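You operate a simulated robot arm through the tools that you are given. There is no shell and no other tool.

You are at the controls of a simulated robot arm. One attempt, no reset.

JOB
Fill the bath to the green mark and start its pump.
Fine: bath drain valve shut and both lid levers over the lid before the pump starts.

Only the result counts: the job must be done as asked and must still hold three seconds after the hand-in. Knocking over, shifting, dropping, spilling or breaking anything else fails it. A push-on lid holds only when it is set on centred and level and pressed home; a screw cap is set on level and turned clockwise until tight.

ROBOT AND FRAMES
A 6-joint arm with a three-finger gripper, fixed in place. Base frame: the origin is at the foot of the arm, x ahead of it, y to its left, z up. Readings come in m, degrees, newtons and seconds.
Its first joint turns from -166.0 to 166.0 degrees. Payload 4.89 kg.
The TCP is the grasp point between the finger pads, 0.03 m short of the fingertips. In the tool frame z runs along the fingers and y along their closing line. Largest opening 0.164 m; the body of the gripper starts 0.125 m behind the TCP.
Orientation is that of the tool frame in the base frame, as a unit quaternion [w, x, y, z]. With the fingers straight down and closing along the base's y, the tool's x points along the base's -x, its y along +y and its z along -z.

CONTROLS
- The arm moves only by the tool play_rows. Its argument "rows" is a list of rows, each a list of 7 numbers: the turn, a rotation vector about the tool's x, y, z in degrees, then the shift along the tool's x, y, z in m, then the closure in counts, from 0 (fully open) to 255 (shut). In form: [[rx, ry, rz, x, y, z, gripper], ...]. A call has 1 to 20 rows; each row shifts and turns the commanded pose from where the row before left it, along the tool's axes as they then stand. Each row takes 0.2 s and may step no farther than 0.05 m and 8.6 degrees from the row before; otherwise, or with a gripper value out of range, the whole call is refused. A pose out of reach is approached as far as the arm can. The call stops where the force on the tool passes 90 N (or 10 N more than at its start, if that is more) or the arm is blocked; 0.2 s more then pass. The fingers move at their own pace (about 0.108 m/s each) and stop on an object; they squeeze with about 23 N. The grip force told is the motor's: it shows also when the fingers shut on nothing. Time passes only in rows, and 0.2 s behind the last, so rows that do not move let the fingers close. It gives the time, the measured TCP pose, the force on the tool (base axes), the opening and the grip force at its end, in the units of the frame above (readings bear some noise), with the torque about the TCP (base axes, N m) and any sound that the robot's microphone picked up.
- Cameras (640 x 400 px; columns grow to the right, rows downward): "scene" is fixed at [0.0454, 0.6517, 1.4318]; the picture's right is [-0.74, -0.67, 0.00], its down [-0.21, 0.23, -0.95] and it looks along [0.64, -0.71, -0.31] (base axes); focal length 358 px, centre (320, 200). "wrist" rides on the gripper at [0.076, -0.002, -0.152] in the tool frame; the picture's right is [0.02, 1.00, 0.00], its down [-0.88, 0.02, -0.47] and it looks along [-0.47, 0.01, 0.88] (tool axes); focal length 247 px, centre (320, 200). There is no depth. A picture from a camera that has moved, and an enlarged one, comes with that camera's place and axes in the base frame and with its lens. The place of the scene camera against the robot may be out by one fixed shift of up to 0.018 m in any direction.
- get_image(camera): a new picture of that camera. It takes no simulated time.
- lift_body(by): slides the trunk up (or, below 0, down) by that many m; the arm rides with it, the base frame stays. It gives what a move gives, with no picture.
- inspect(camera, box): a new picture of the part [left, top, right, bottom] of that camera's present view, enlarged. It takes no simulated time.
- sign_off(): hands the job in; it is judged then, once.

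Nothing tells you positions but the pictures and the camera data. Unless the task says otherwise, let go and move clear before handing in.

The tools are called after "Call:" by a JSON object that holds its "name" and its "arguments". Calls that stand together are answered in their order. play_rows: Moves the arm, as the interface text tells. Its arguments: {"type":"object","properties":{"rows":{"type":"array","items":{"type":"array","items":{"type":"number"}}}},"required":["rows"]} The other tools are called the same way: lift_body (by) slides the trunk up or down; get_image (camera) takes a picture; inspect (camera, box) takes an enlarged picture of a part of a camera's view; sign_off () hands the job in.

At the start:

```text
time_s: 0.0
ee_pos: [0.4958, -0.3756, 1.257]
ee_rot: [0.0, 0.0, 1.0, 0.0]
contact_force: [-0.5, 0.7, 0.4]
torque: [-0.01, -0.01, 0.0]
opening: 0.164
finger_force: 0.1
trunk travel left (down, up): [-0.325, 0.065]
```

scene: 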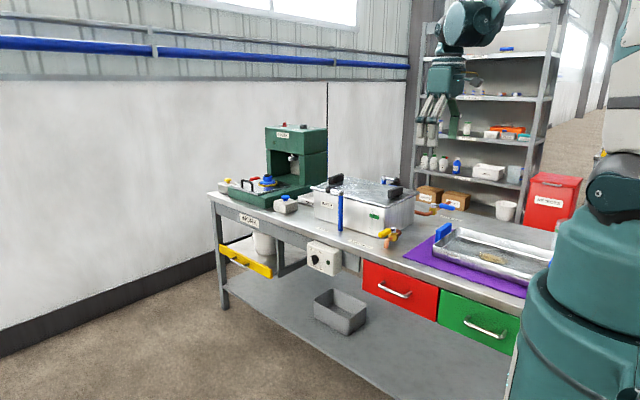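
wrist: 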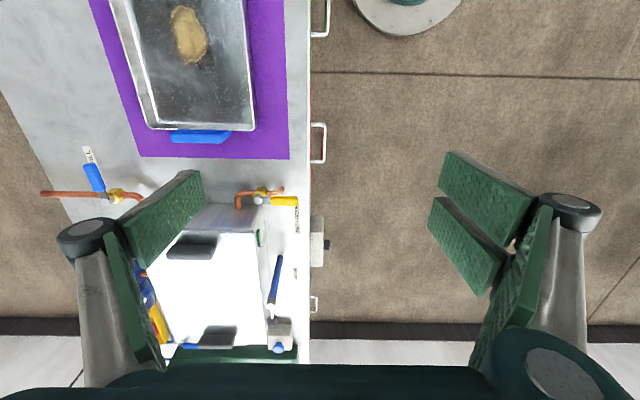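

I see a bench with a lidded bath in the middle, blue and yellow valves near it, a press at the far end and a tray on a purple mat. I'll look closer before moving.

Call:
{"name": "inspect", "arguments": {"camera": "scene", "box": [300, 160, 470, 266]}}

Call:
{"name": "inspect", "arguments": {"camera": "scene", "box": [200, 110, 340, 197]}}

Call:
{"name": "inspect", "arguments": {"camera": "wrist", "box": [30, 130, 330, 370]}}

Call:
{"name": "inspect", "arguments": {"camera": "scene", "box": [200, 200, 400, 325]}}

Call:
{"name": "inspect", "arguments": {"camera": "scene", "box": [400, 180, 600, 305]}}

```text
3.76 times, centred on (385, 213) of scene
camera zoom: at [0.0454, 0.6517, 1.4318], right [-0.74, -0.67, 0.0], down [-0.21, 0.23, -0.95], along [0.64, -0.71, -0.31], focal length 1349 px, centre (75, 151)
```

zoom: 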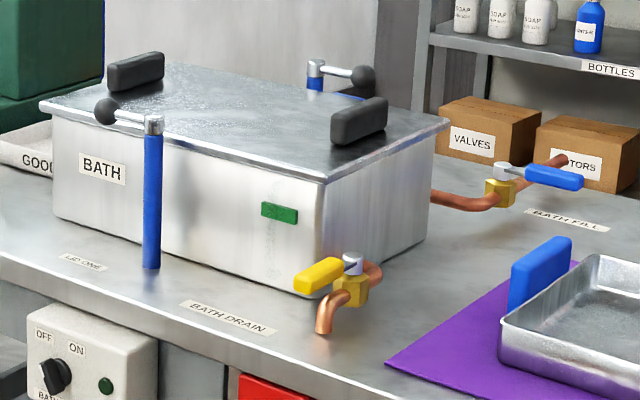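

```text
4.57 times, centred on (270, 154) of scene
camera zoom: at [0.0454, 0.6517, 1.4318], right [-0.74, -0.67, 0.0], down [-0.21, 0.23, -0.95], along [0.64, -0.71, -0.31], focal length 1638 px, centre (549, 413)
```

zoom: 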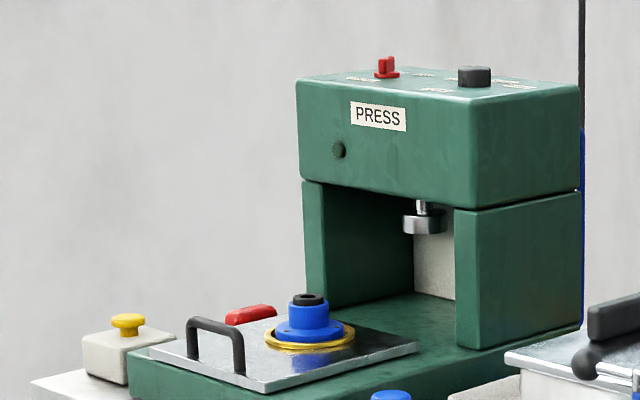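

```text
1.67 times, centred on (180, 250) of wrist
camera zoom: at [0.4213, -0.3759, 1.4094], right [-0.02, 1.0, 0.0], down [0.88, 0.02, 0.47], along [0.47, 0.01, -0.88], focal length 412 px, centre (553, 117)
```

zoom: 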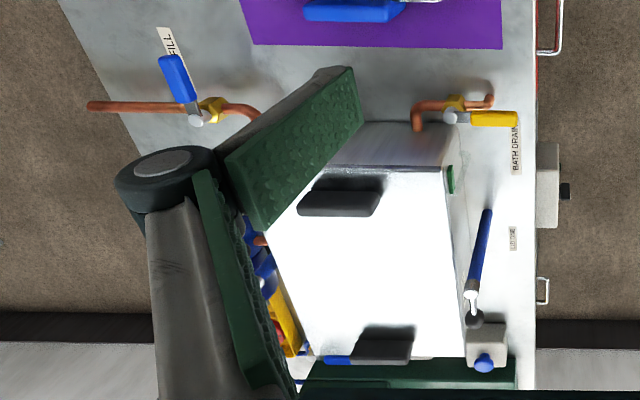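

```text
3.20 times, centred on (300, 262) of scene
camera zoom: at [0.0454, 0.6517, 1.4318], right [-0.74, -0.67, 0.0], down [-0.21, 0.23, -0.95], along [0.64, -0.71, -0.31], focal length 1146 px, centre (384, 0)
```

zoom: 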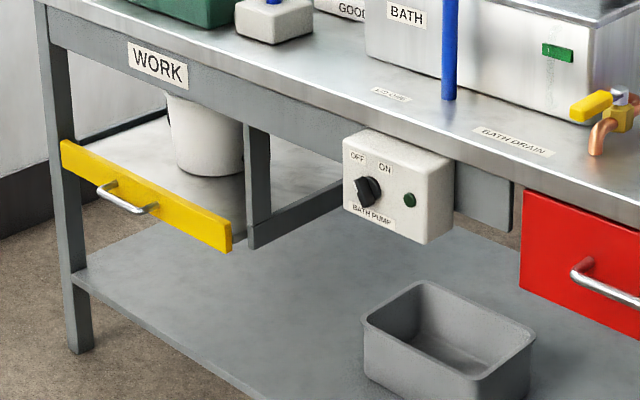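

```text
3.20 times, centred on (500, 242) of scene
camera zoom: at [0.0454, 0.6517, 1.4318], right [-0.74, -0.67, 0.0], down [-0.21, 0.23, -0.95], along [0.64, -0.71, -0.31], focal length 1146 px, centre (-256, 64)
```

zoom: 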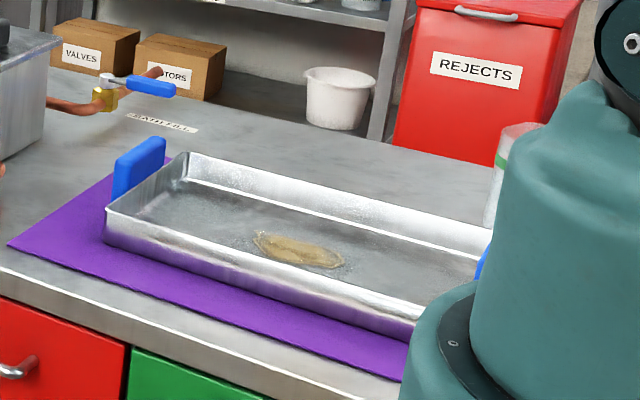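

The drain's yellow handle lies along its pipe, so it looks open. The blue fill handle lies across its pipe, so it looks shut. Both lid levers point along the lid's edges, and the pump switch is on the bench front. I'll enlarge these parts to check.

Call:
{"name": "inspect", "arguments": {"camera": "scene", "box": [355, 200, 419, 240]}}

Call:
{"name": "inspect", "arguments": {"camera": "scene", "box": [300, 230, 364, 270]}}

Call:
{"name": "inspect", "arguments": {"camera": "scene", "box": [310, 170, 374, 210]}}

Call:
{"name": "inspect", "arguments": {"camera": "scene", "box": [375, 165, 471, 225]}}

Call:
{"name": "play_rows", "arguments": {"rows": [[0, 0, 0, 0.03, -0.04, 0, 0], [0, 0, 0, 0.03, -0.04, 0, 0], [0, 0, 0, 0, -0.05, 0, 0], [0, 0, 0, 0, -0.05, 0, 0], [0, 0, 0, 0, -0.05, 0, 0]]}}

Call:
{"name": "get_image", "arguments": {"camera": "wrist"}}

```text
10.00 times, centred on (387, 220) of scene
camera zoom: at [0.0454, 0.6517, 1.4318], right [-0.74, -0.67, 0.0], down [-0.21, 0.23, -0.95], along [0.64, -0.71, -0.31], focal length 3582 px, centre (-350, 0)
```

zoom: 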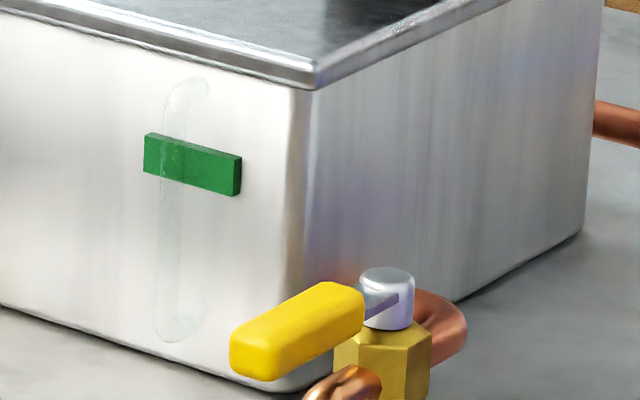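

```text
10.00 times, centred on (332, 250) of scene
camera zoom: at [0.0454, 0.6517, 1.4318], right [-0.74, -0.67, 0.0], down [-0.21, 0.23, -0.95], along [0.64, -0.71, -0.31], focal length 3582 px, centre (200, -300)
```

zoom: 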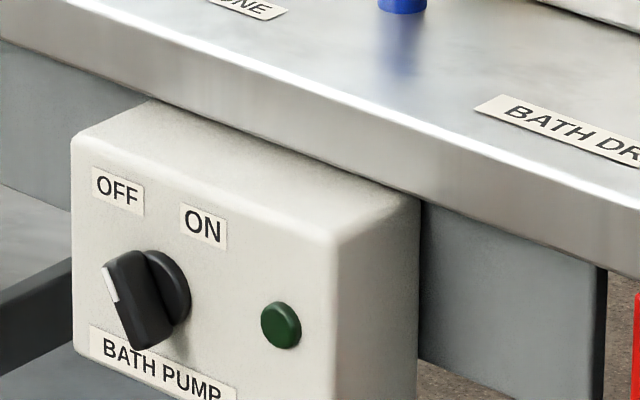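

```text
10.00 times, centred on (342, 190) of scene
camera zoom: at [0.0454, 0.6517, 1.4318], right [-0.74, -0.67, 0.0], down [-0.21, 0.23, -0.95], along [0.64, -0.71, -0.31], focal length 3582 px, centre (100, 300)
```

zoom: 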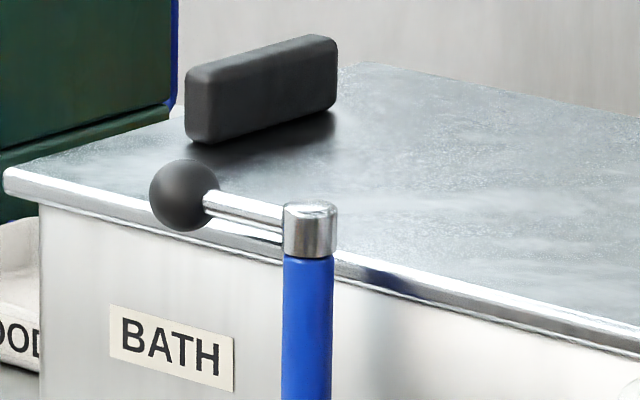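

```text
6.67 times, centred on (423, 195) of scene
camera zoom: at [0.0454, 0.6517, 1.4318], right [-0.74, -0.67, 0.0], down [-0.21, 0.23, -0.95], along [0.64, -0.71, -0.31], focal length 2388 px, centre (-367, 233)
```

zoom: 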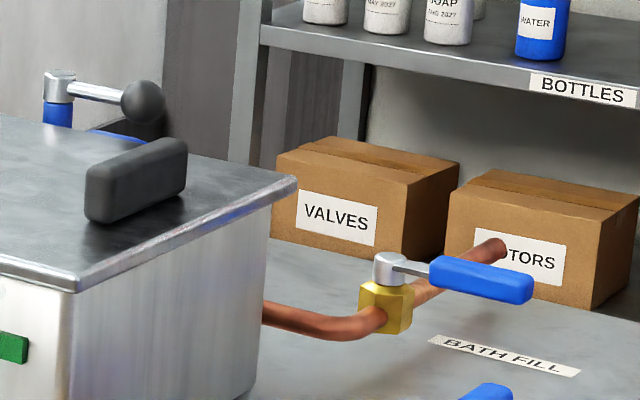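

```text
time_s: 1.2
ee_pos: [0.4356, -0.6058, 1.2527]
ee_rot: [0.0, 0.001, 1.0, 0.0]
contact_force: [1.1, 0.6, 1.0]
torque: [-0.15, 0.07, 0.0]
opening: 0.1638
finger_force: 0.1
trunk travel left (down, up): [-0.325, 0.065]
```

```text
taken
camera wrist: at [0.3609, -0.6062, 1.4063], right [-0.02, 1.0, 0.0], down [0.88, 0.02, 0.47], along [0.47, 0.01, -0.88], focal length 247 px, centre (320, 200)
```

wrist: 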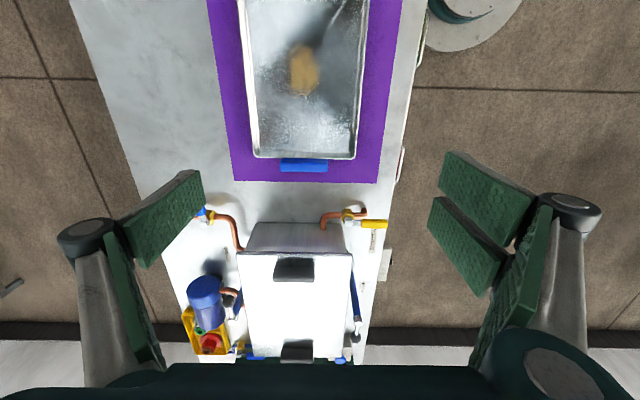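

Both lid levers lie off the lid and the sight tube looks empty. I'll zoom in on this new wrist view.

Call:
{"name": "inspect", "arguments": {"camera": "wrist", "box": [150, 190, 420, 370]}}

Call:
{"name": "inspect", "arguments": {"camera": "wrist", "box": [160, 250, 280, 370]}}

Call:
{"name": "inspect", "arguments": {"camera": "wrist", "box": [300, 190, 420, 270]}}

Call:
{"name": "get_image", "arguments": {"camera": "scene"}}

```text
2.22 times, centred on (285, 280) of wrist
camera zoom: at [0.3609, -0.6062, 1.4063], right [-0.02, 1.0, 0.0], down [0.88, 0.02, 0.47], along [0.47, 0.01, -0.88], focal length 549 px, centre (398, 22)
```

zoom: 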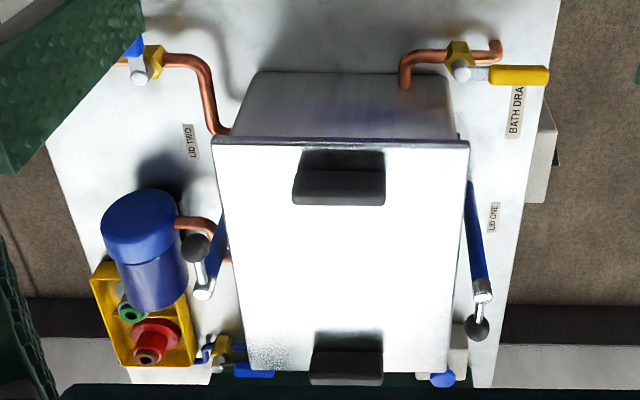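

```text
3.33 times, centred on (220, 310) of wrist
camera zoom: at [0.3609, -0.6062, 1.4063], right [-0.02, 1.0, 0.0], down [0.88, 0.02, 0.47], along [0.47, 0.01, -0.88], focal length 823 px, centre (653, -167)
```

zoom: 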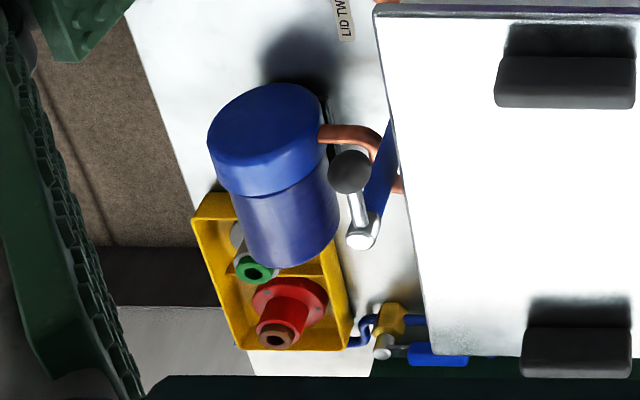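

```text
5.00 times, centred on (360, 230) of wrist
camera zoom: at [0.3609, -0.6062, 1.4063], right [-0.02, 1.0, 0.0], down [0.88, 0.02, 0.47], along [0.47, 0.01, -0.88], focal length 1235 px, centre (120, 50)
```

zoom: 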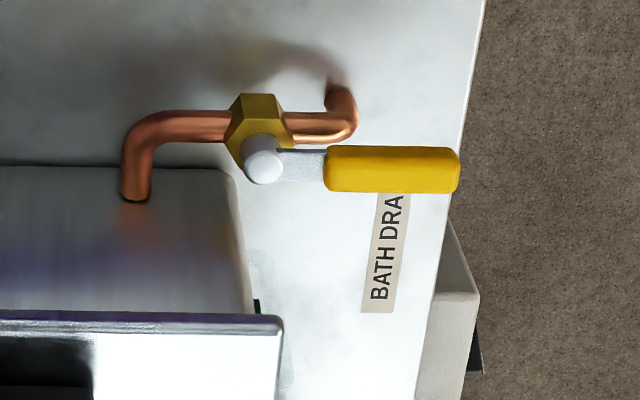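

```text
taken
```

scene: 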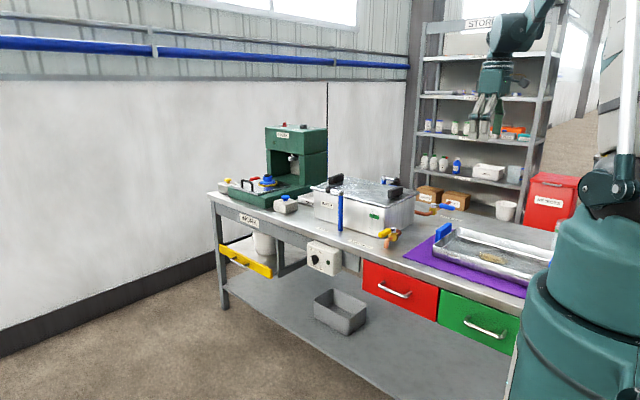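

Stereo estimates: the drain hub is near (0.71, -0.52, 0.87), the fill hub near (0.72, -0.90, 0.87), and lever one's ball near (1.025, -0.49, 0.98). Lever two's ball is near (0.88, -0.825, 0.98). I'll get a closer view of the back side for lever two and the fill valve.

Call:
{"name": "play_rows", "arguments": {"rows": [[0, 0, 0, 0, -0.045, 0, 0], [0, 0, 0, 0, -0.045, 0, 0], [0, 0, 0, 0, -0.045, 0, 0], [0, 0, 0, 0, -0.045, 0, 0], [0, 0, 0, 0, -0.045, 0, 0], [0, 0, 0, 0, 0, 0, 0]]}}

Call:
{"name": "get_image", "arguments": {"camera": "wrist"}}

Call:
{"name": "inspect", "arguments": {"camera": "wrist", "box": [220, 180, 380, 280]}}

Call:
{"name": "inspect", "arguments": {"camera": "wrist", "box": [220, 260, 380, 360]}}

```text
time_s: 2.6
ee_pos: [0.4365, -0.8337, 1.2547]
ee_rot: [0.0, 0.001, 1.0, 0.001]
contact_force: [0.0, -1.2, -1.4]
torque: [0.28, 0.06, 0.0]
opening: 0.164
finger_force: 0.0
trunk travel left (down, up): [-0.325, 0.065]
```

```text
taken
camera wrist: at [0.3608, -0.8337, 1.4076], right [-0.02, 1.0, 0.0], down [0.88, 0.02, 0.47], along [0.47, 0.01, -0.88], focal length 247 px, centre (320, 200)
```

wrist: 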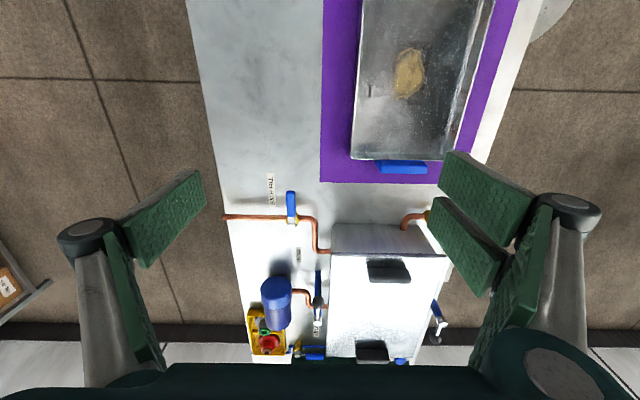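

```text
4.00 times, centred on (300, 230) of wrist
camera zoom: at [0.3608, -0.8337, 1.4076], right [-0.02, 1.0, 0.0], down [0.88, 0.02, 0.47], along [0.47, 0.01, -0.88], focal length 988 px, centre (400, 80)
```

zoom: 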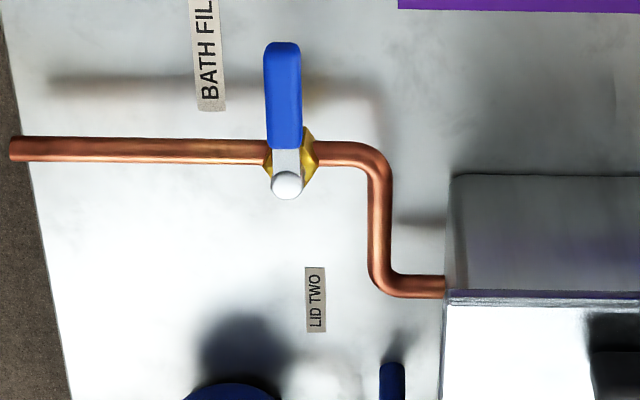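

```text
4.00 times, centred on (300, 310) of wrist
camera zoom: at [0.3608, -0.8337, 1.4076], right [-0.02, 1.0, 0.0], down [0.88, 0.02, 0.47], along [0.47, 0.01, -0.88], focal length 988 px, centre (400, -240)
```

zoom: 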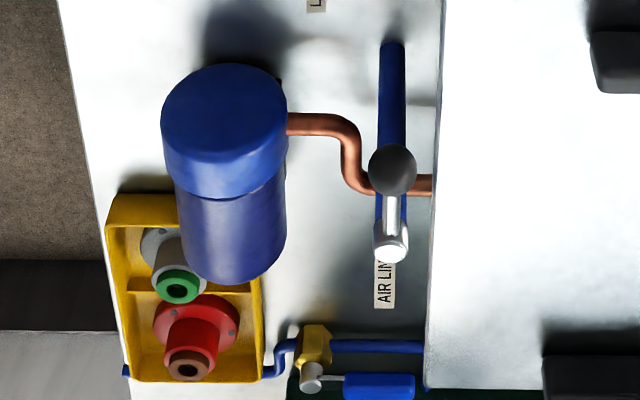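

Lever two's ball is near (0.89, -0.827, 0.973) and its hub near (0.954, -0.827). The bench top is at about z = 0.80. First I'll shut the drain, by closing the fingers and moving to the +x side of the yellow handle.

Call:
{"name": "play_rows", "arguments": {"rows": [[0, 0, 0, -0.0267, 0.0321, 0.0125, 255], [0, 0, 0, -0.0267, 0.0321, 0.0125, 255], [0, 0, 0, -0.0267, 0.0321, 0.0125, 255], [0, 0, 0, -0.0267, 0.0321, 0.0125, 255], [0, 0, 0, -0.0267, 0.0321, 0.0125, 255], [0, 0, 0, -0.0267, 0.0321, 0.0125, 255], [0, 0, 0, -0.0267, 0.0321, 0.0125, 255], [0, 0, 0, -0.0267, 0.0321, 0.0125, 255], [0, 0, 0, -0.0267, 0.0321, 0.0125, 255], [0, 0, 0, -0.0267, 0.0321, 0.0125, 255], [0, 0, 0, -0.0267, 0.0321, 0.0125, 255], [0, 0, 0, -0.0267, 0.0321, 0.0125, 255], [0, 0, 0, 0, 0, 0, 255]]}}

Call:
{"name": "get_image", "arguments": {"camera": "wrist"}}

Call:
{"name": "get_image", "arguments": {"camera": "scene"}}

```text
time_s: 5.4
ee_pos: [0.7576, -0.4433, 1.1071]
ee_rot: [0.0, -0.001, 1.0, 0.0]
contact_force: [0.1, 0.3, -0.1]
torque: [-0.14, 0.11, -0.01]
opening: 0.0
finger_force: 23.4
trunk travel left (down, up): [-0.325, 0.065]
```

```text
taken
camera wrist: at [0.6829, -0.4442, 1.2606], right [-0.02, 1.0, 0.0], down [0.88, 0.02, 0.47], along [0.47, 0.01, -0.88], focal length 247 px, centre (320, 200)
```

wrist: 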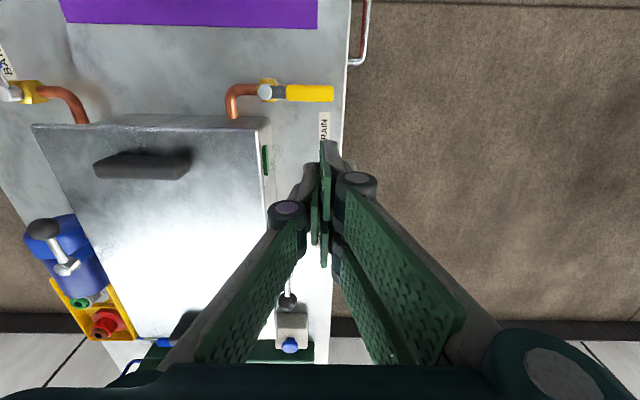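

```text
taken
```

scene: 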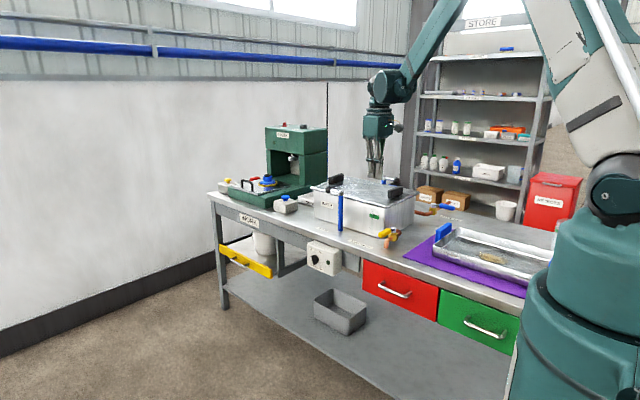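

The drain valve position is confirmed. Next I'll descend beside the handle.

Call:
{"name": "play_rows", "arguments": {"rows": [[0, 0, 0, 0, -0.002, 0.045, 255], [0, 0, 0, 0, -0.002, 0.045, 255], [0, 0, 0, 0, 0, 0.045, 255], [0, 0, 0, 0, 0, 0.045, 255], [0, 0, 0, 0, 0, 0.043, 255], [0, 0, 0, 0, 0, 0, 255]]}}

Call:
{"name": "get_image", "arguments": {"camera": "wrist"}}

Call:
{"name": "inspect", "arguments": {"camera": "scene", "box": [340, 190, 436, 250]}}

```text
time_s: 6.8
ee_pos: [0.7566, -0.4511, 0.8826]
ee_rot: [0.0, 0.0, 1.0, 0.0]
contact_force: [0.0, -0.5, -0.4]
torque: [0.03, 0.12, 0.03]
opening: 0.0002
finger_force: 23.0
trunk travel left (down, up): [-0.325, 0.065]
```

```text
taken
camera wrist: at [0.6814, -0.4514, 1.0353], right [-0.02, 1.0, 0.0], down [0.88, 0.02, 0.47], along [0.47, 0.01, -0.88], focal length 247 px, centre (320, 200)
```

wrist: 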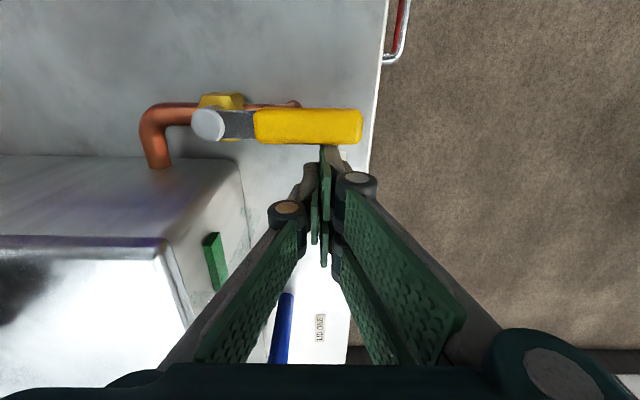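

```text
6.67 times, centred on (388, 220) of scene
camera zoom: at [0.0454, 0.6517, 1.4318], right [-0.74, -0.67, 0.0], down [-0.21, 0.23, -0.95], along [0.64, -0.71, -0.31], focal length 2388 px, centre (-133, 67)
```

zoom: 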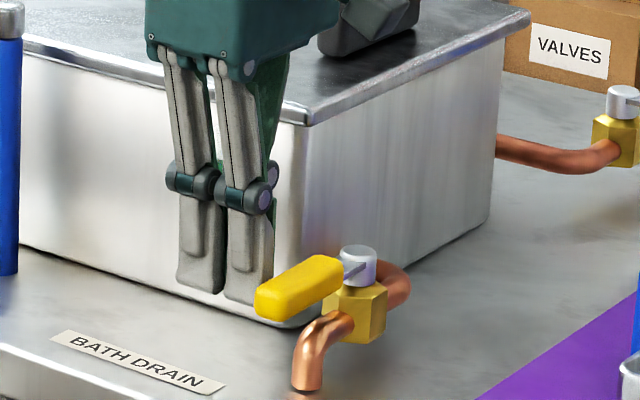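

The fingers are now beside the handle on the bath side. I'll push it toward -x along its arc, starting with the first part to check that direction is free.

Call:
{"name": "play_rows", "arguments": {"rows": [[0, 0, 0, 0.0125, 0, 0, 255], [0, 0, 0, 0.012, 0, 0, 255], [0, 0, 0, 0.012, 0, 0, 255], [0, 0, 0, 0.013, 0, 0, 255]]}}

Call:
{"name": "get_image", "arguments": {"camera": "wrist"}}

```text
time_s: 7.8
ee_pos: [0.7079, -0.4494, 0.8847]
ee_rot: [0.0, 0.0, 1.0, 0.001]
contact_force: [0.6, -0.3, -1.0]
torque: [0.02, -0.01, 0.01]
opening: 0.0
finger_force: 22.9
trunk travel left (down, up): [-0.325, 0.065]
```

```text
taken
camera wrist: at [0.6322, -0.4503, 1.0377], right [-0.02, 1.0, 0.0], down [0.88, 0.02, 0.47], along [0.47, 0.01, -0.88], focal length 247 px, centre (320, 200)
```

wrist: 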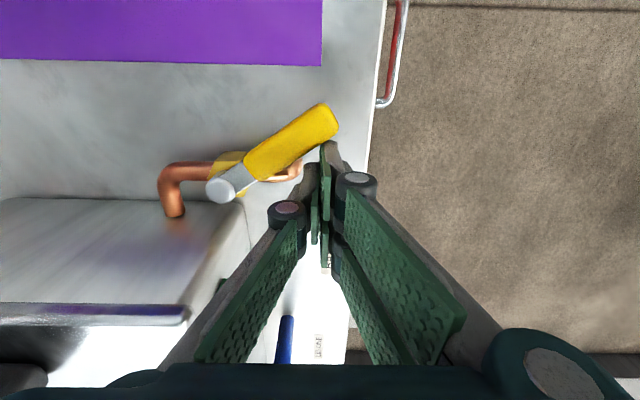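

The handle swings freely toward -x, about 35° so far. I'll continue the arc to 90°.

Call:
{"name": "play_rows", "arguments": {"rows": [[0, 0, 0, 0.019, -0.004, 0, 255], [0, 0, 0, 0.017, -0.009, 0, 255], [0, 0, 0, 0.0143, -0.0133, 0, 255], [0, 0, 0, 0.006, -0.01, 0, 255]]}}

Call:
{"name": "get_image", "arguments": {"camera": "wrist"}}

```text
time_s: 8.8
ee_pos: [0.6514, -0.4855, 0.8852]
ee_rot: [0.001, 0.0, 1.0, 0.0]
contact_force: [0.4, 0.1, -0.1]
torque: [0.01, 0.0, 0.02]
opening: 0.0001
finger_force: 22.7
trunk travel left (down, up): [-0.325, 0.065]
```

```text
taken
camera wrist: at [0.5757, -0.4859, 1.0373], right [-0.02, 1.0, 0.0], down [0.88, 0.02, 0.47], along [0.47, 0.01, -0.88], focal length 247 px, centre (320, 200)
```

wrist: 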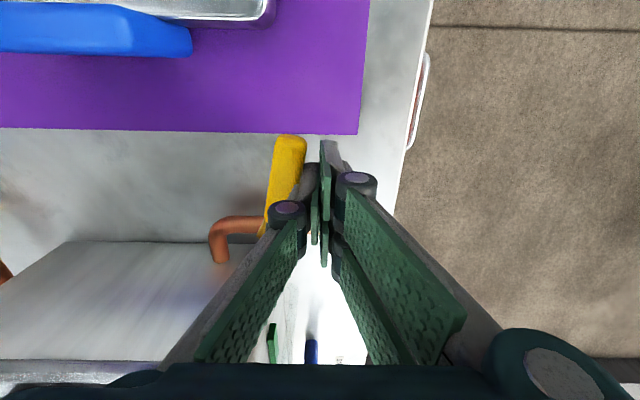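

The handle is about 10° short of square. I'll push the rest gently in small steps and watch for the stop.

Call:
{"name": "play_rows", "arguments": {"rows": [[0, 0, 0, 0.002, -0.005, 0, 255], [0, 0, 0, 0, -0.005, 0, 255], [0, 0, 0, 0, -0.003, 0, 255]]}}

Call:
{"name": "get_image", "arguments": {"camera": "wrist"}}

```text
time_s: 9.6
ee_pos: [0.6484, -0.4987, 0.8829]
ee_rot: [-0.001, 0.0, 1.0, 0.0]
contact_force: [-0.4, 1.1, -0.6]
torque: [0.0, 0.0, 0.01]
opening: 0.0
finger_force: 23.6
trunk travel left (down, up): [-0.325, 0.065]
```

```text
taken
camera wrist: at [0.5739, -0.4987, 1.0367], right [-0.02, 1.0, 0.0], down [0.88, 0.02, 0.47], along [0.47, 0.01, -0.88], focal length 247 px, centre (320, 200)
```

wrist: 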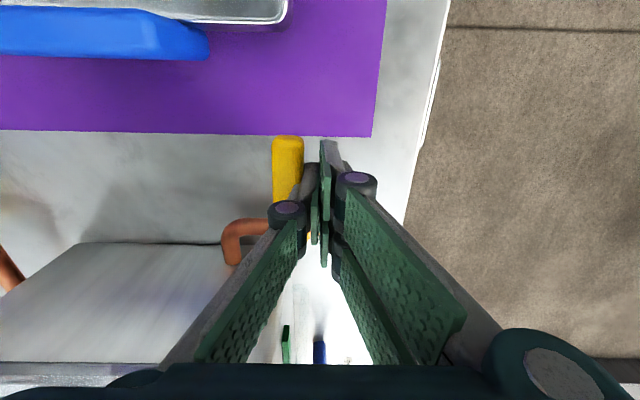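

Nearly square now; a little more to reach the stop.

Call:
{"name": "play_rows", "arguments": {"rows": [[0, 0, 0, 0, -0.003, 0, 255], [0, 0, 0, 0, -0.003, 0, 255]]}}

Call:
{"name": "get_image", "arguments": {"camera": "wrist"}}

```text
time_s: 10.2
ee_pos: [0.6486, -0.5018, 0.8844]
ee_rot: [0.0, 0.0, 1.0, 0.002]
contact_force: [-4.6, 24.1, -10.6]
torque: [0.35, 0.16, 0.21]
opening: 0.0001
finger_force: 22.8
trunk travel left (down, up): [-0.325, 0.065]
```

```text
taken
camera wrist: at [0.5741, -0.504, 1.0368], right [-0.02, 1.0, 0.0], down [0.88, 0.02, 0.47], along [0.47, 0.01, -0.88], focal length 247 px, centre (320, 200)
```

wrist: 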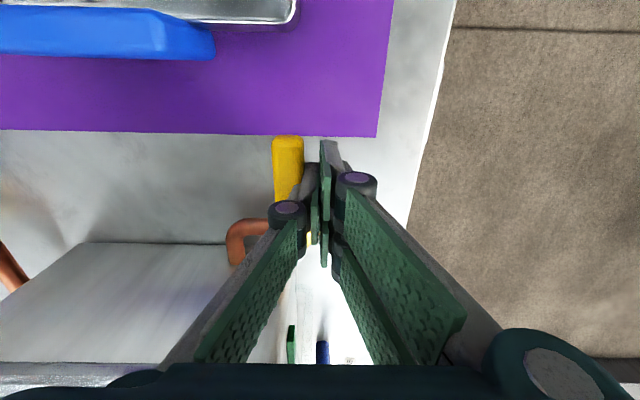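

The drain hit its shut stop at about 24 N. Next I'll back off, rise, and set the tool at an angle for lever one.

Call:
{"name": "play_rows", "arguments": {"rows": [[0, 0, 0, 0, 0.02, 0, 255], [0, 0, 0, 0, 0, -0.045, 255], [0, 0, 0, 0, 0, -0.045, 255], [0, 0, 0, 0, 0, -0.045, 255], [0, 0, 0, 0, 0, -0.045, 255], [0, 0, 0, 0, 0, -0.045, 255], [0, 0, 0, 0, 0, -0.045, 255], [0, 0, 0, -0.0417, 0.01, 0, 255], [0, 0, 0, -0.0417, 0.01, 0, 255], [0, 0, 0, -0.0417, 0.01, 0, 255], [0, 0, 0, -0.0417, 0.01, 0, 255], [0, 0, 0, -0.0417, 0.01, 0, 255], [0, 0, 0, -0.0417, 0.01, 0, 255], [0, 0, 7.5, 0, 0, 0, 255], [0, 0, 7.5, 0, 0, 0, 255], [0, 0, 7.5, 0, 0, 0, 255], [0, 0, 7.5, 0, 0, 0, 255], [0, 0, 7.5, 0, 0, 0, 255], [0, 0, 7.5, 0, 0, 0, 255]]}}

Call:
{"name": "play_rows", "arguments": {"rows": [[0, -7.5, 0, 0, 0, 0, 255], [0, -7.5, 0, 0, 0, 0, 255], [0, -7.5, 0, 0, 0, 0, 255], [0, -7.5, 0, 0, 0, 0, 255], [0, -7.5, 0, 0, 0, 0, 255], [0, -7.5, 0, 0, 0, 0, 255], [0, 0, 0, 0, 0, 0, 255]]}}

Call:
{"name": "get_image", "arguments": {"camera": "wrist"}}

Call:
{"name": "get_image", "arguments": {"camera": "scene"}}

```text
time_s: 14.2
ee_pos: [0.8999, -0.4247, 1.1531]
ee_rot: [-0.001, 0.384, 0.924, 0.0]
contact_force: [-0.3, 0.2, 0.0]
torque: [-0.03, -0.02, 0.01]
opening: 0.0002
finger_force: 22.8
trunk travel left (down, up): [-0.325, 0.065]
```

```text
time_s: 15.8
ee_pos: [0.899, -0.4247, 1.1541]
ee_rot: [0.355, 0.353, 0.853, -0.146]
contact_force: [-0.3, -0.2, 0.1]
torque: [0.0, -0.01, -0.01]
opening: 0.0
finger_force: 22.8
trunk travel left (down, up): [-0.325, 0.065]
```

```text
taken
camera wrist: at [0.7853, -0.3099, 1.2076], right [0.7, 0.72, -0.02], down [0.22, -0.19, 0.96], along [0.68, -0.67, -0.29], focal length 247 px, centre (320, 200)
```

wrist: 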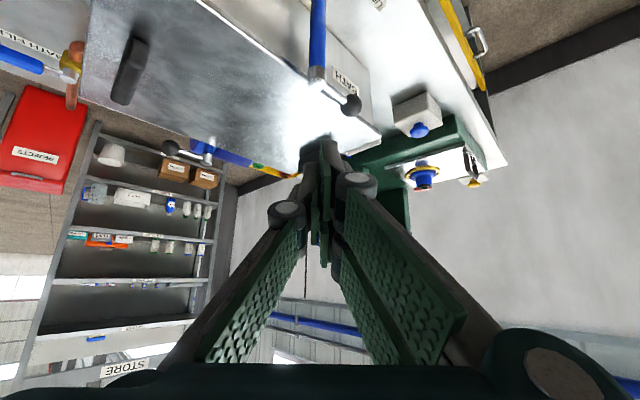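

```text
taken
```

scene: 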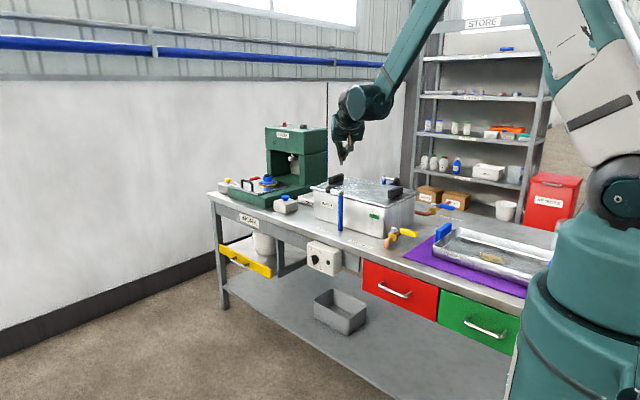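

The tilt worked and lever one's position is confirmed. I'll bring the closed fingertips down to the +y side of its ball.

Call:
{"name": "play_rows", "arguments": {"rows": [[0, 0, 0, 0.0125, 0.0182, 0.0342, 255], [0, 0, 0, 0.0125, 0.0182, 0.0342, 255], [0, 0, 0, 0.0125, 0.0182, 0.0342, 255], [0, 0, 0, 0.0125, 0.0182, 0.0342, 255], [0, 0, 0, 0.0125, 0.0182, 0.0342, 255], [0, 0, 0, 0, 0, 0, 255]]}}

Call:
{"name": "get_image", "arguments": {"camera": "wrist"}}

Call:
{"name": "inspect", "arguments": {"camera": "scene", "box": [290, 140, 386, 200]}}

```text
time_s: 17.2
ee_pos: [1.017, -0.4157, 0.9883]
ee_rot: [0.354, 0.352, 0.854, -0.146]
contact_force: [1.3, 0.5, -0.8]
torque: [-0.06, 0.05, -0.04]
opening: 0.0
finger_force: 23.4
trunk travel left (down, up): [-0.325, 0.065]
```

```text
taken
camera wrist: at [0.9034, -0.3006, 1.0422], right [0.7, 0.72, -0.02], down [0.22, -0.19, 0.96], along [0.68, -0.67, -0.29], focal length 247 px, centre (320, 200)
```

wrist: 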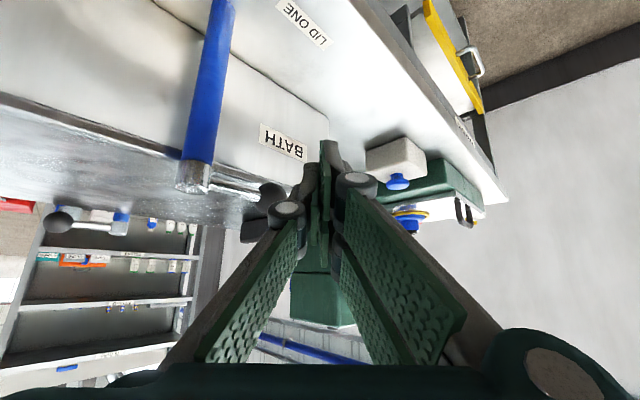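

```text
6.67 times, centred on (338, 170) of scene
camera zoom: at [0.0454, 0.6517, 1.4318], right [-0.74, -0.67, 0.0], down [-0.21, 0.23, -0.95], along [0.64, -0.71, -0.31], focal length 2388 px, centre (200, 400)
```

zoom: 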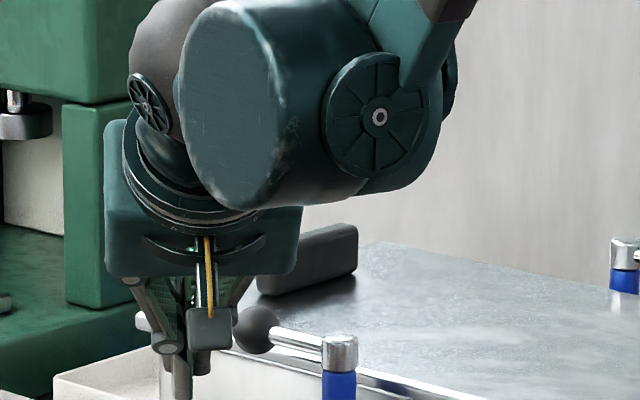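

The fingertip is beside the ball. I'll push through the first part of the arc, about 40°, and check.

Call:
{"name": "play_rows", "arguments": {"rows": [[0, 0, 0, -0.007, -0.0099, 0.007, 255], [0, 0, 0, -0.007, -0.0099, 0.007, 255], [0, 0, 0, -0.0092, -0.0064, 0.0092, 255], [0, 0, 0, -0.0092, -0.0064, 0.0092, 255], [0, 0, 0, -0.0071, -0.0105, 0.0071, 255], [0, 0, 0, -0.0071, -0.0105, 0.0071, 255]]}}

Call:
{"name": "get_image", "arguments": {"camera": "wrist"}}

Call:
{"name": "inspect", "arguments": {"camera": "scene", "box": [290, 140, 386, 200]}}

```text
time_s: 18.6
ee_pos: [1.0254, -0.4998, 0.9894]
ee_rot: [0.354, 0.354, 0.853, -0.146]
contact_force: [-0.7, -0.1, 0.5]
torque: [-0.04, 0.02, 0.01]
opening: 0.0001
finger_force: 22.8
trunk travel left (down, up): [-0.325, 0.065]
```

```text
taken
camera wrist: at [0.9121, -0.3848, 1.0435], right [0.7, 0.72, -0.02], down [0.22, -0.19, 0.96], along [0.68, -0.67, -0.29], focal length 247 px, centre (320, 200)
```

wrist: 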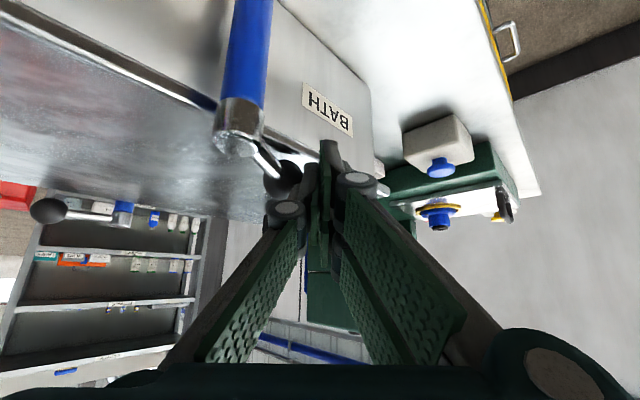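

```text
6.67 times, centred on (338, 170) of scene
camera zoom: at [0.0454, 0.6517, 1.4318], right [-0.74, -0.67, 0.0], down [-0.21, 0.23, -0.95], along [0.64, -0.71, -0.31], focal length 2388 px, centre (200, 400)
```

zoom: 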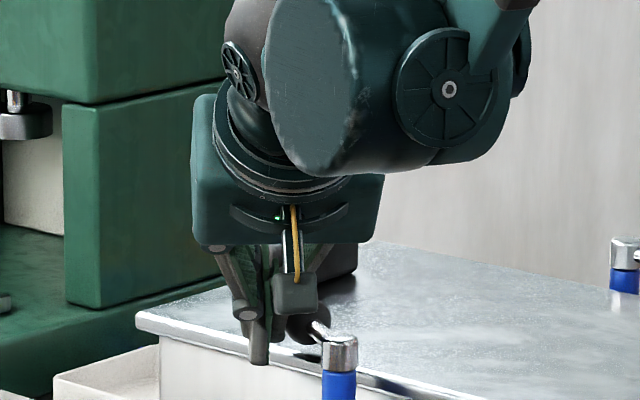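

The lever is turning with almost no resistance. I'll continue the arc toward the lid.

Call:
{"name": "play_rows", "arguments": {"rows": [[0, 0, 0, -0.0041, -0.0132, 0.0041, 255], [0, 0, 0, -0.0041, -0.0132, 0.0041, 255], [0, 0, 0, -0.0007, -0.0144, 0.0007, 255], [0, 0, 0, -0.0007, -0.0144, 0.0007, 255]]}}

Call:
{"name": "get_image", "arguments": {"camera": "wrist"}}

Call:
{"name": "inspect", "arguments": {"camera": "scene", "box": [290, 140, 386, 200]}}

```text
time_s: 19.6
ee_pos: [0.9976, -0.5402, 0.993]
ee_rot: [0.354, 0.352, 0.854, -0.146]
contact_force: [4.3, 75.7, 34.7]
torque: [3.32, -0.21, 0.82]
opening: 0.0188
finger_force: 24.3
trunk travel left (down, up): [-0.325, 0.065]
```

```text
taken
camera wrist: at [0.8819, -0.4263, 1.047], right [0.69, 0.72, -0.01], down [0.22, -0.19, 0.96], along [0.69, -0.67, -0.29], focal length 247 px, centre (320, 200)
```

wrist: 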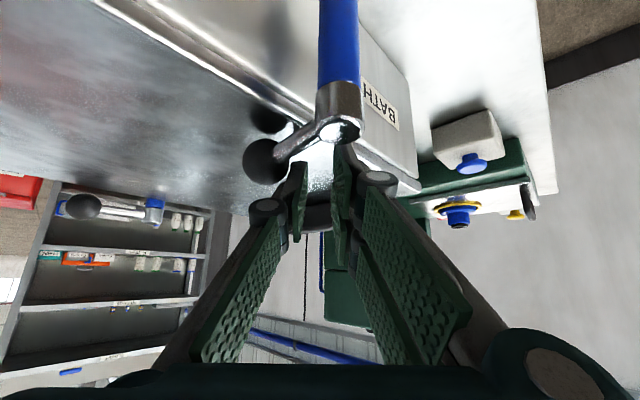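

```text
6.67 times, centred on (338, 170) of scene
camera zoom: at [0.0454, 0.6517, 1.4318], right [-0.74, -0.67, 0.0], down [-0.21, 0.23, -0.95], along [0.64, -0.71, -0.31], focal length 2388 px, centre (200, 400)
```

zoom: 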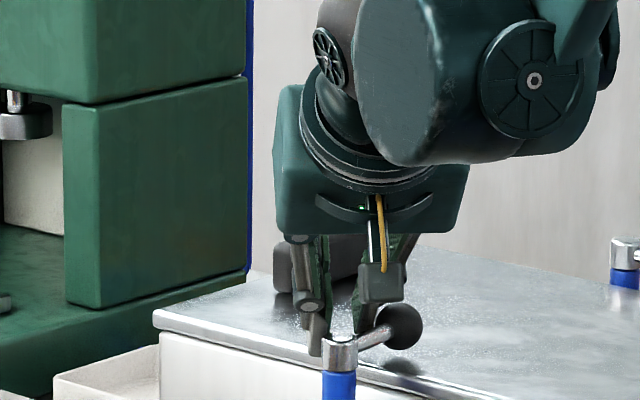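

Lever one has reached its stop pointing over the lid, with contact force near 76 N. I'll back off in +x, rise, and check.

Call:
{"name": "play_rows", "arguments": {"rows": [[0, 0, 0, -0.005, 0.0071, 0.005, 255], [0, 0, 0, -0.01, 0.0141, 0.01, 255], [0, 0, 0, -0.01, 0.0141, 0.01, 255], [0, 0, 0, -0.0212, 0, -0.0212, 255], [0, 0, 0, -0.0283, 0, -0.0283, 255], [0, 0, 0, -0.0283, 0, -0.0283, 255], [0, 0, 0, -0.0283, 0, -0.0283, 255], [0, 0, 0, 0, 0, 0, 255]]}}

Call:
{"name": "get_image", "arguments": {"camera": "wrist"}}

Call:
{"name": "inspect", "arguments": {"camera": "scene", "box": [290, 140, 450, 240]}}

```text
time_s: 19.9
ee_pos: [1.004, -0.534, 0.9917]
ee_rot: [0.355, 0.351, 0.855, -0.143]
contact_force: [28.5, 54.0, 31.8]
torque: [2.02, -1.05, -0.16]
opening: 0.0
finger_force: 23.9
trunk travel left (down, up): [-0.325, 0.065]
stopped in row 1: the force on the tool passed its limit at 101 N (the readings are from after the stop); the commanded pose is now the measured one
```

```text
taken
camera wrist: at [0.8882, -0.4209, 1.0462], right [0.69, 0.72, -0.01], down [0.22, -0.19, 0.96], along [0.69, -0.66, -0.29], focal length 247 px, centre (320, 200)
```

wrist: 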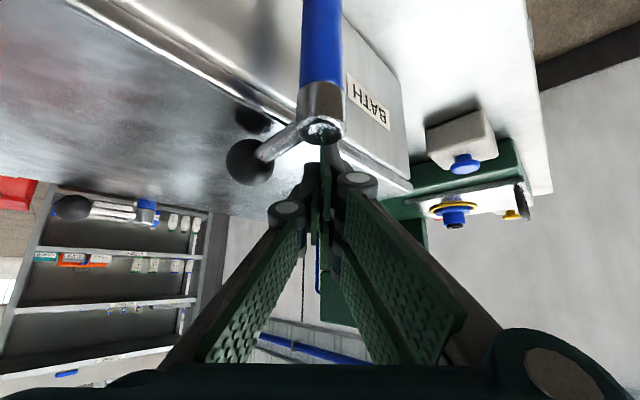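

```text
4.00 times, centred on (370, 190) of scene
camera zoom: at [0.0454, 0.6517, 1.4318], right [-0.74, -0.67, 0.0], down [-0.21, 0.23, -0.95], along [0.64, -0.71, -0.31], focal length 1433 px, centre (120, 240)
```

zoom: 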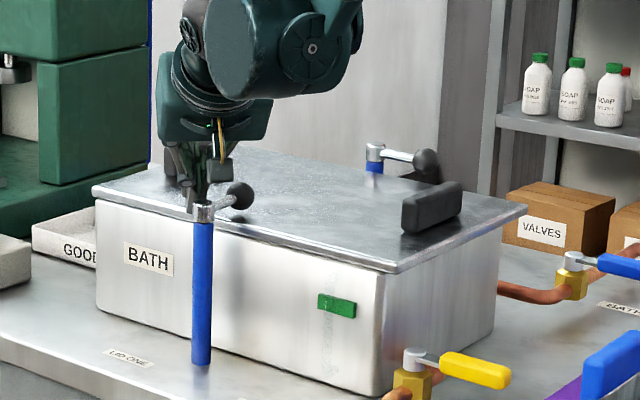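

The lever now points over the lid, but something is still pressing on the tool. I'll look at the contact closely before moving.

Call:
{"name": "inspect", "arguments": {"camera": "wrist", "box": [220, 80, 400, 240]}}

Call:
{"name": "inspect", "arguments": {"camera": "scene", "box": [320, 170, 368, 200]}}

```text
2.50 times, centred on (310, 160) of wrist
camera zoom: at [0.8882, -0.4209, 1.0462], right [0.69, 0.72, -0.01], down [0.22, -0.19, 0.96], along [0.69, -0.66, -0.29], focal length 617 px, centre (345, 300)
```

zoom: 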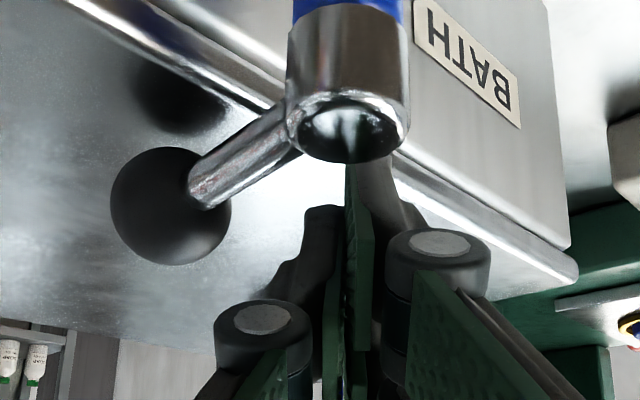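

```text
13.33 times, centred on (344, 185) of scene
camera zoom: at [0.0454, 0.6517, 1.4318], right [-0.74, -0.67, 0.0], down [-0.21, 0.23, -0.95], along [0.64, -0.71, -0.31], focal length 4776 px, centre (0, 400)
```

zoom: 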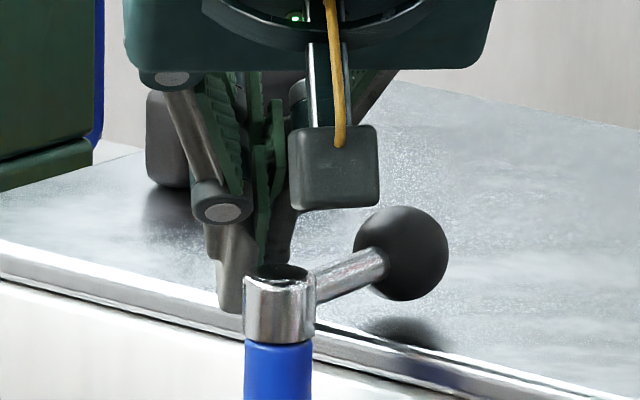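

The scene view shows the fingers on the far side of the hub and the lever square over the lid. I'll retreat a little along the reaction direction (+x, +y and up) and see whether the load drops.

Call:
{"name": "play_rows", "arguments": {"rows": [[0, 0, 0, -0.001, 0.0039, -0.0025, 255], [0, 0, 0, -0.001, 0.0039, -0.0025, 255]]}}

Call:
{"name": "inspect", "arguments": {"camera": "scene", "box": [320, 160, 368, 190]}}

Call:
{"name": "get_image", "arguments": {"camera": "scene"}}

```text
time_s: 20.5
ee_pos: [0.9998, -0.5451, 0.9943]
ee_rot: [0.352, 0.356, 0.853, -0.148]
contact_force: [0.2, -4.3, 10.3]
torque: [-0.11, -0.05, 0.11]
opening: 0.0
finger_force: 22.6
trunk travel left (down, up): [-0.325, 0.065]
```

```text
13.33 times, centred on (344, 175) of scene
camera zoom: at [0.0454, 0.6517, 1.4318], right [-0.74, -0.67, 0.0], down [-0.21, 0.23, -0.95], along [0.64, -0.71, -0.31], focal length 4776 px, centre (0, 533)
```

zoom: 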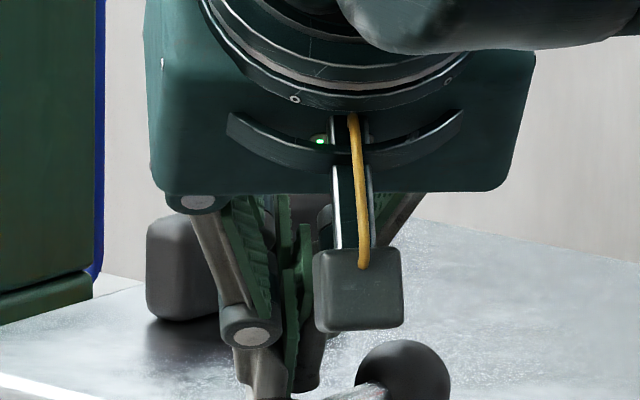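

```text
taken
```

scene: 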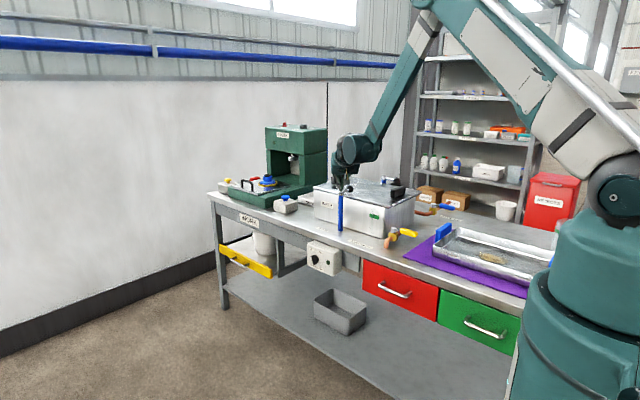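

The load has dropped to about 10 N upward. I'll rise straight up and clear.

Call:
{"name": "play_rows", "arguments": {"rows": [[0, 0, 0, -0.0035, 0, -0.0035, 255], [0, 0, 0, -0.0071, 0, -0.0071, 255], [0, 0, 0, -0.0141, 0, -0.0141, 255], [0, 0, 0, -0.0283, 0, -0.0283, 255], [0, 0, 0, -0.0283, 0, -0.0283, 255], [0, 0, 0, -0.0283, 0, -0.0283, 255], [0, 0, 0, 0, 0, 0, 255]]}}

Call:
{"name": "get_image", "arguments": {"camera": "wrist"}}

Call:
{"name": "inspect", "arguments": {"camera": "scene", "box": [290, 140, 450, 240]}}

```text
time_s: 22.1
ee_pos: [1.0012, -0.5395, 1.1495]
ee_rot: [0.352, 0.354, 0.854, -0.145]
contact_force: [-0.5, 0.3, 0.8]
torque: [-0.06, -0.03, 0.02]
opening: 0.0002
finger_force: 23.0
trunk travel left (down, up): [-0.325, 0.065]
```

```text
taken
camera wrist: at [0.8867, -0.4244, 1.204], right [0.69, 0.72, -0.01], down [0.22, -0.19, 0.96], along [0.69, -0.67, -0.29], focal length 247 px, centre (320, 200)
```

wrist: 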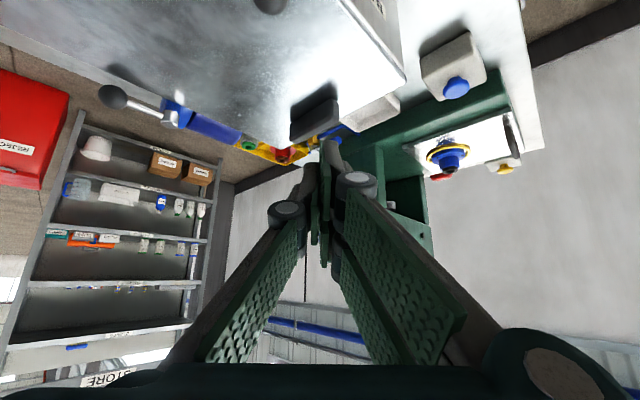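

```text
4.00 times, centred on (370, 190) of scene
camera zoom: at [0.0454, 0.6517, 1.4318], right [-0.74, -0.67, 0.0], down [-0.21, 0.23, -0.95], along [0.64, -0.71, -0.31], focal length 1433 px, centre (120, 240)
```

zoom: 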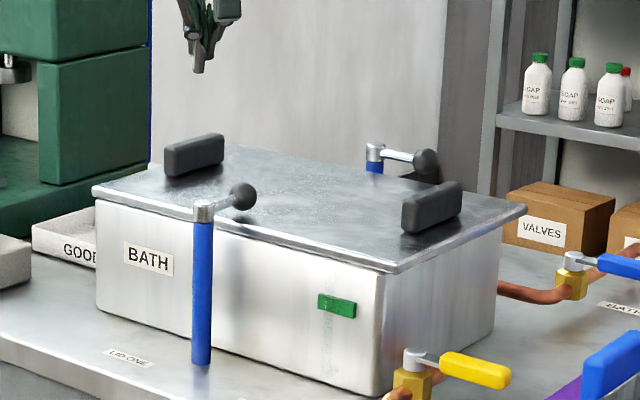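

Lever one is over the lid and looks undisturbed. Next is lever two: I'll re-angle the tool and reach over, staying high to test the reach.

Call:
{"name": "play_rows", "arguments": {"rows": [[-4.7, 0, -4.7, 0, 0, 0, 255], [-4.7, 0, -4.7, 0, 0, 0, 255], [-4.7, 0, -4.7, 0, 0, 0, 255], [0, -5, 0, 0, 0, 0, 255], [0, 0, 0, 0.0019, -0.0395, 0.0063, 255], [0, 0, 0, 0.0019, -0.0395, 0.0063, 255], [0, 0, 0, 0.0019, -0.0395, 0.0063, 255], [0, 0, 0, 0.0019, -0.0395, 0.0063, 255], [0, 0, 0, 0.0019, -0.0395, 0.0063, 255], [0, 0, 0, 0.0019, -0.0395, 0.0063, 255], [0, 0, 0, 0.0019, -0.0395, 0.0063, 255], [0, 0, 0, 0.0019, -0.0395, 0.0063, 255], [0, 0, 0, 0.0019, -0.0395, 0.0063, 255], [0, 0, 0, 0, 0, 0, 255]]}}

Call:
{"name": "get_image", "arguments": {"camera": "wrist"}}

Call:
{"name": "get_image", "arguments": {"camera": "scene"}}

```text
time_s: 25.1
ee_pos: [0.8805, -0.873, 1.0955]
ee_rot: [0.411, 0.197, 0.886, -0.09]
contact_force: [0.2, -1.3, 0.1]
torque: [0.09, -0.1, 0.1]
opening: 0.0002
finger_force: 23.0
trunk travel left (down, up): [-0.325, 0.065]
```

```text
taken
camera wrist: at [0.7313, -0.8032, 1.1359], right [0.41, 0.91, -0.01], down [0.19, -0.07, 0.98], along [0.89, -0.4, -0.21], focal length 247 px, centre (320, 200)
```

wrist: 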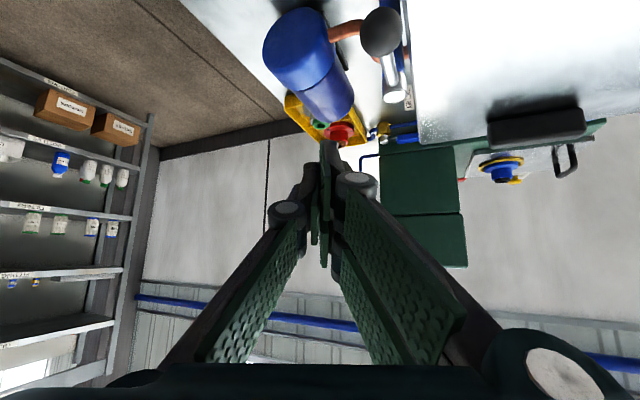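

```text
taken
```

scene: 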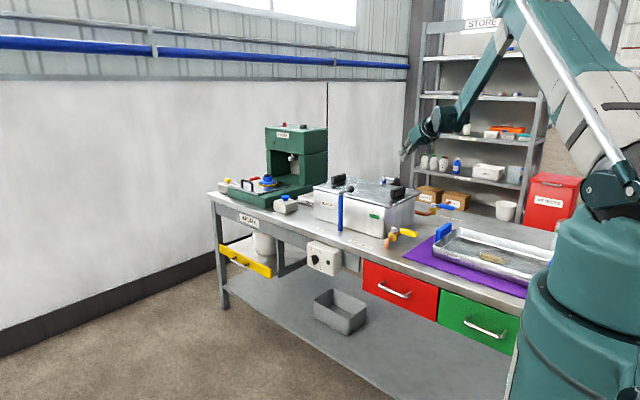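

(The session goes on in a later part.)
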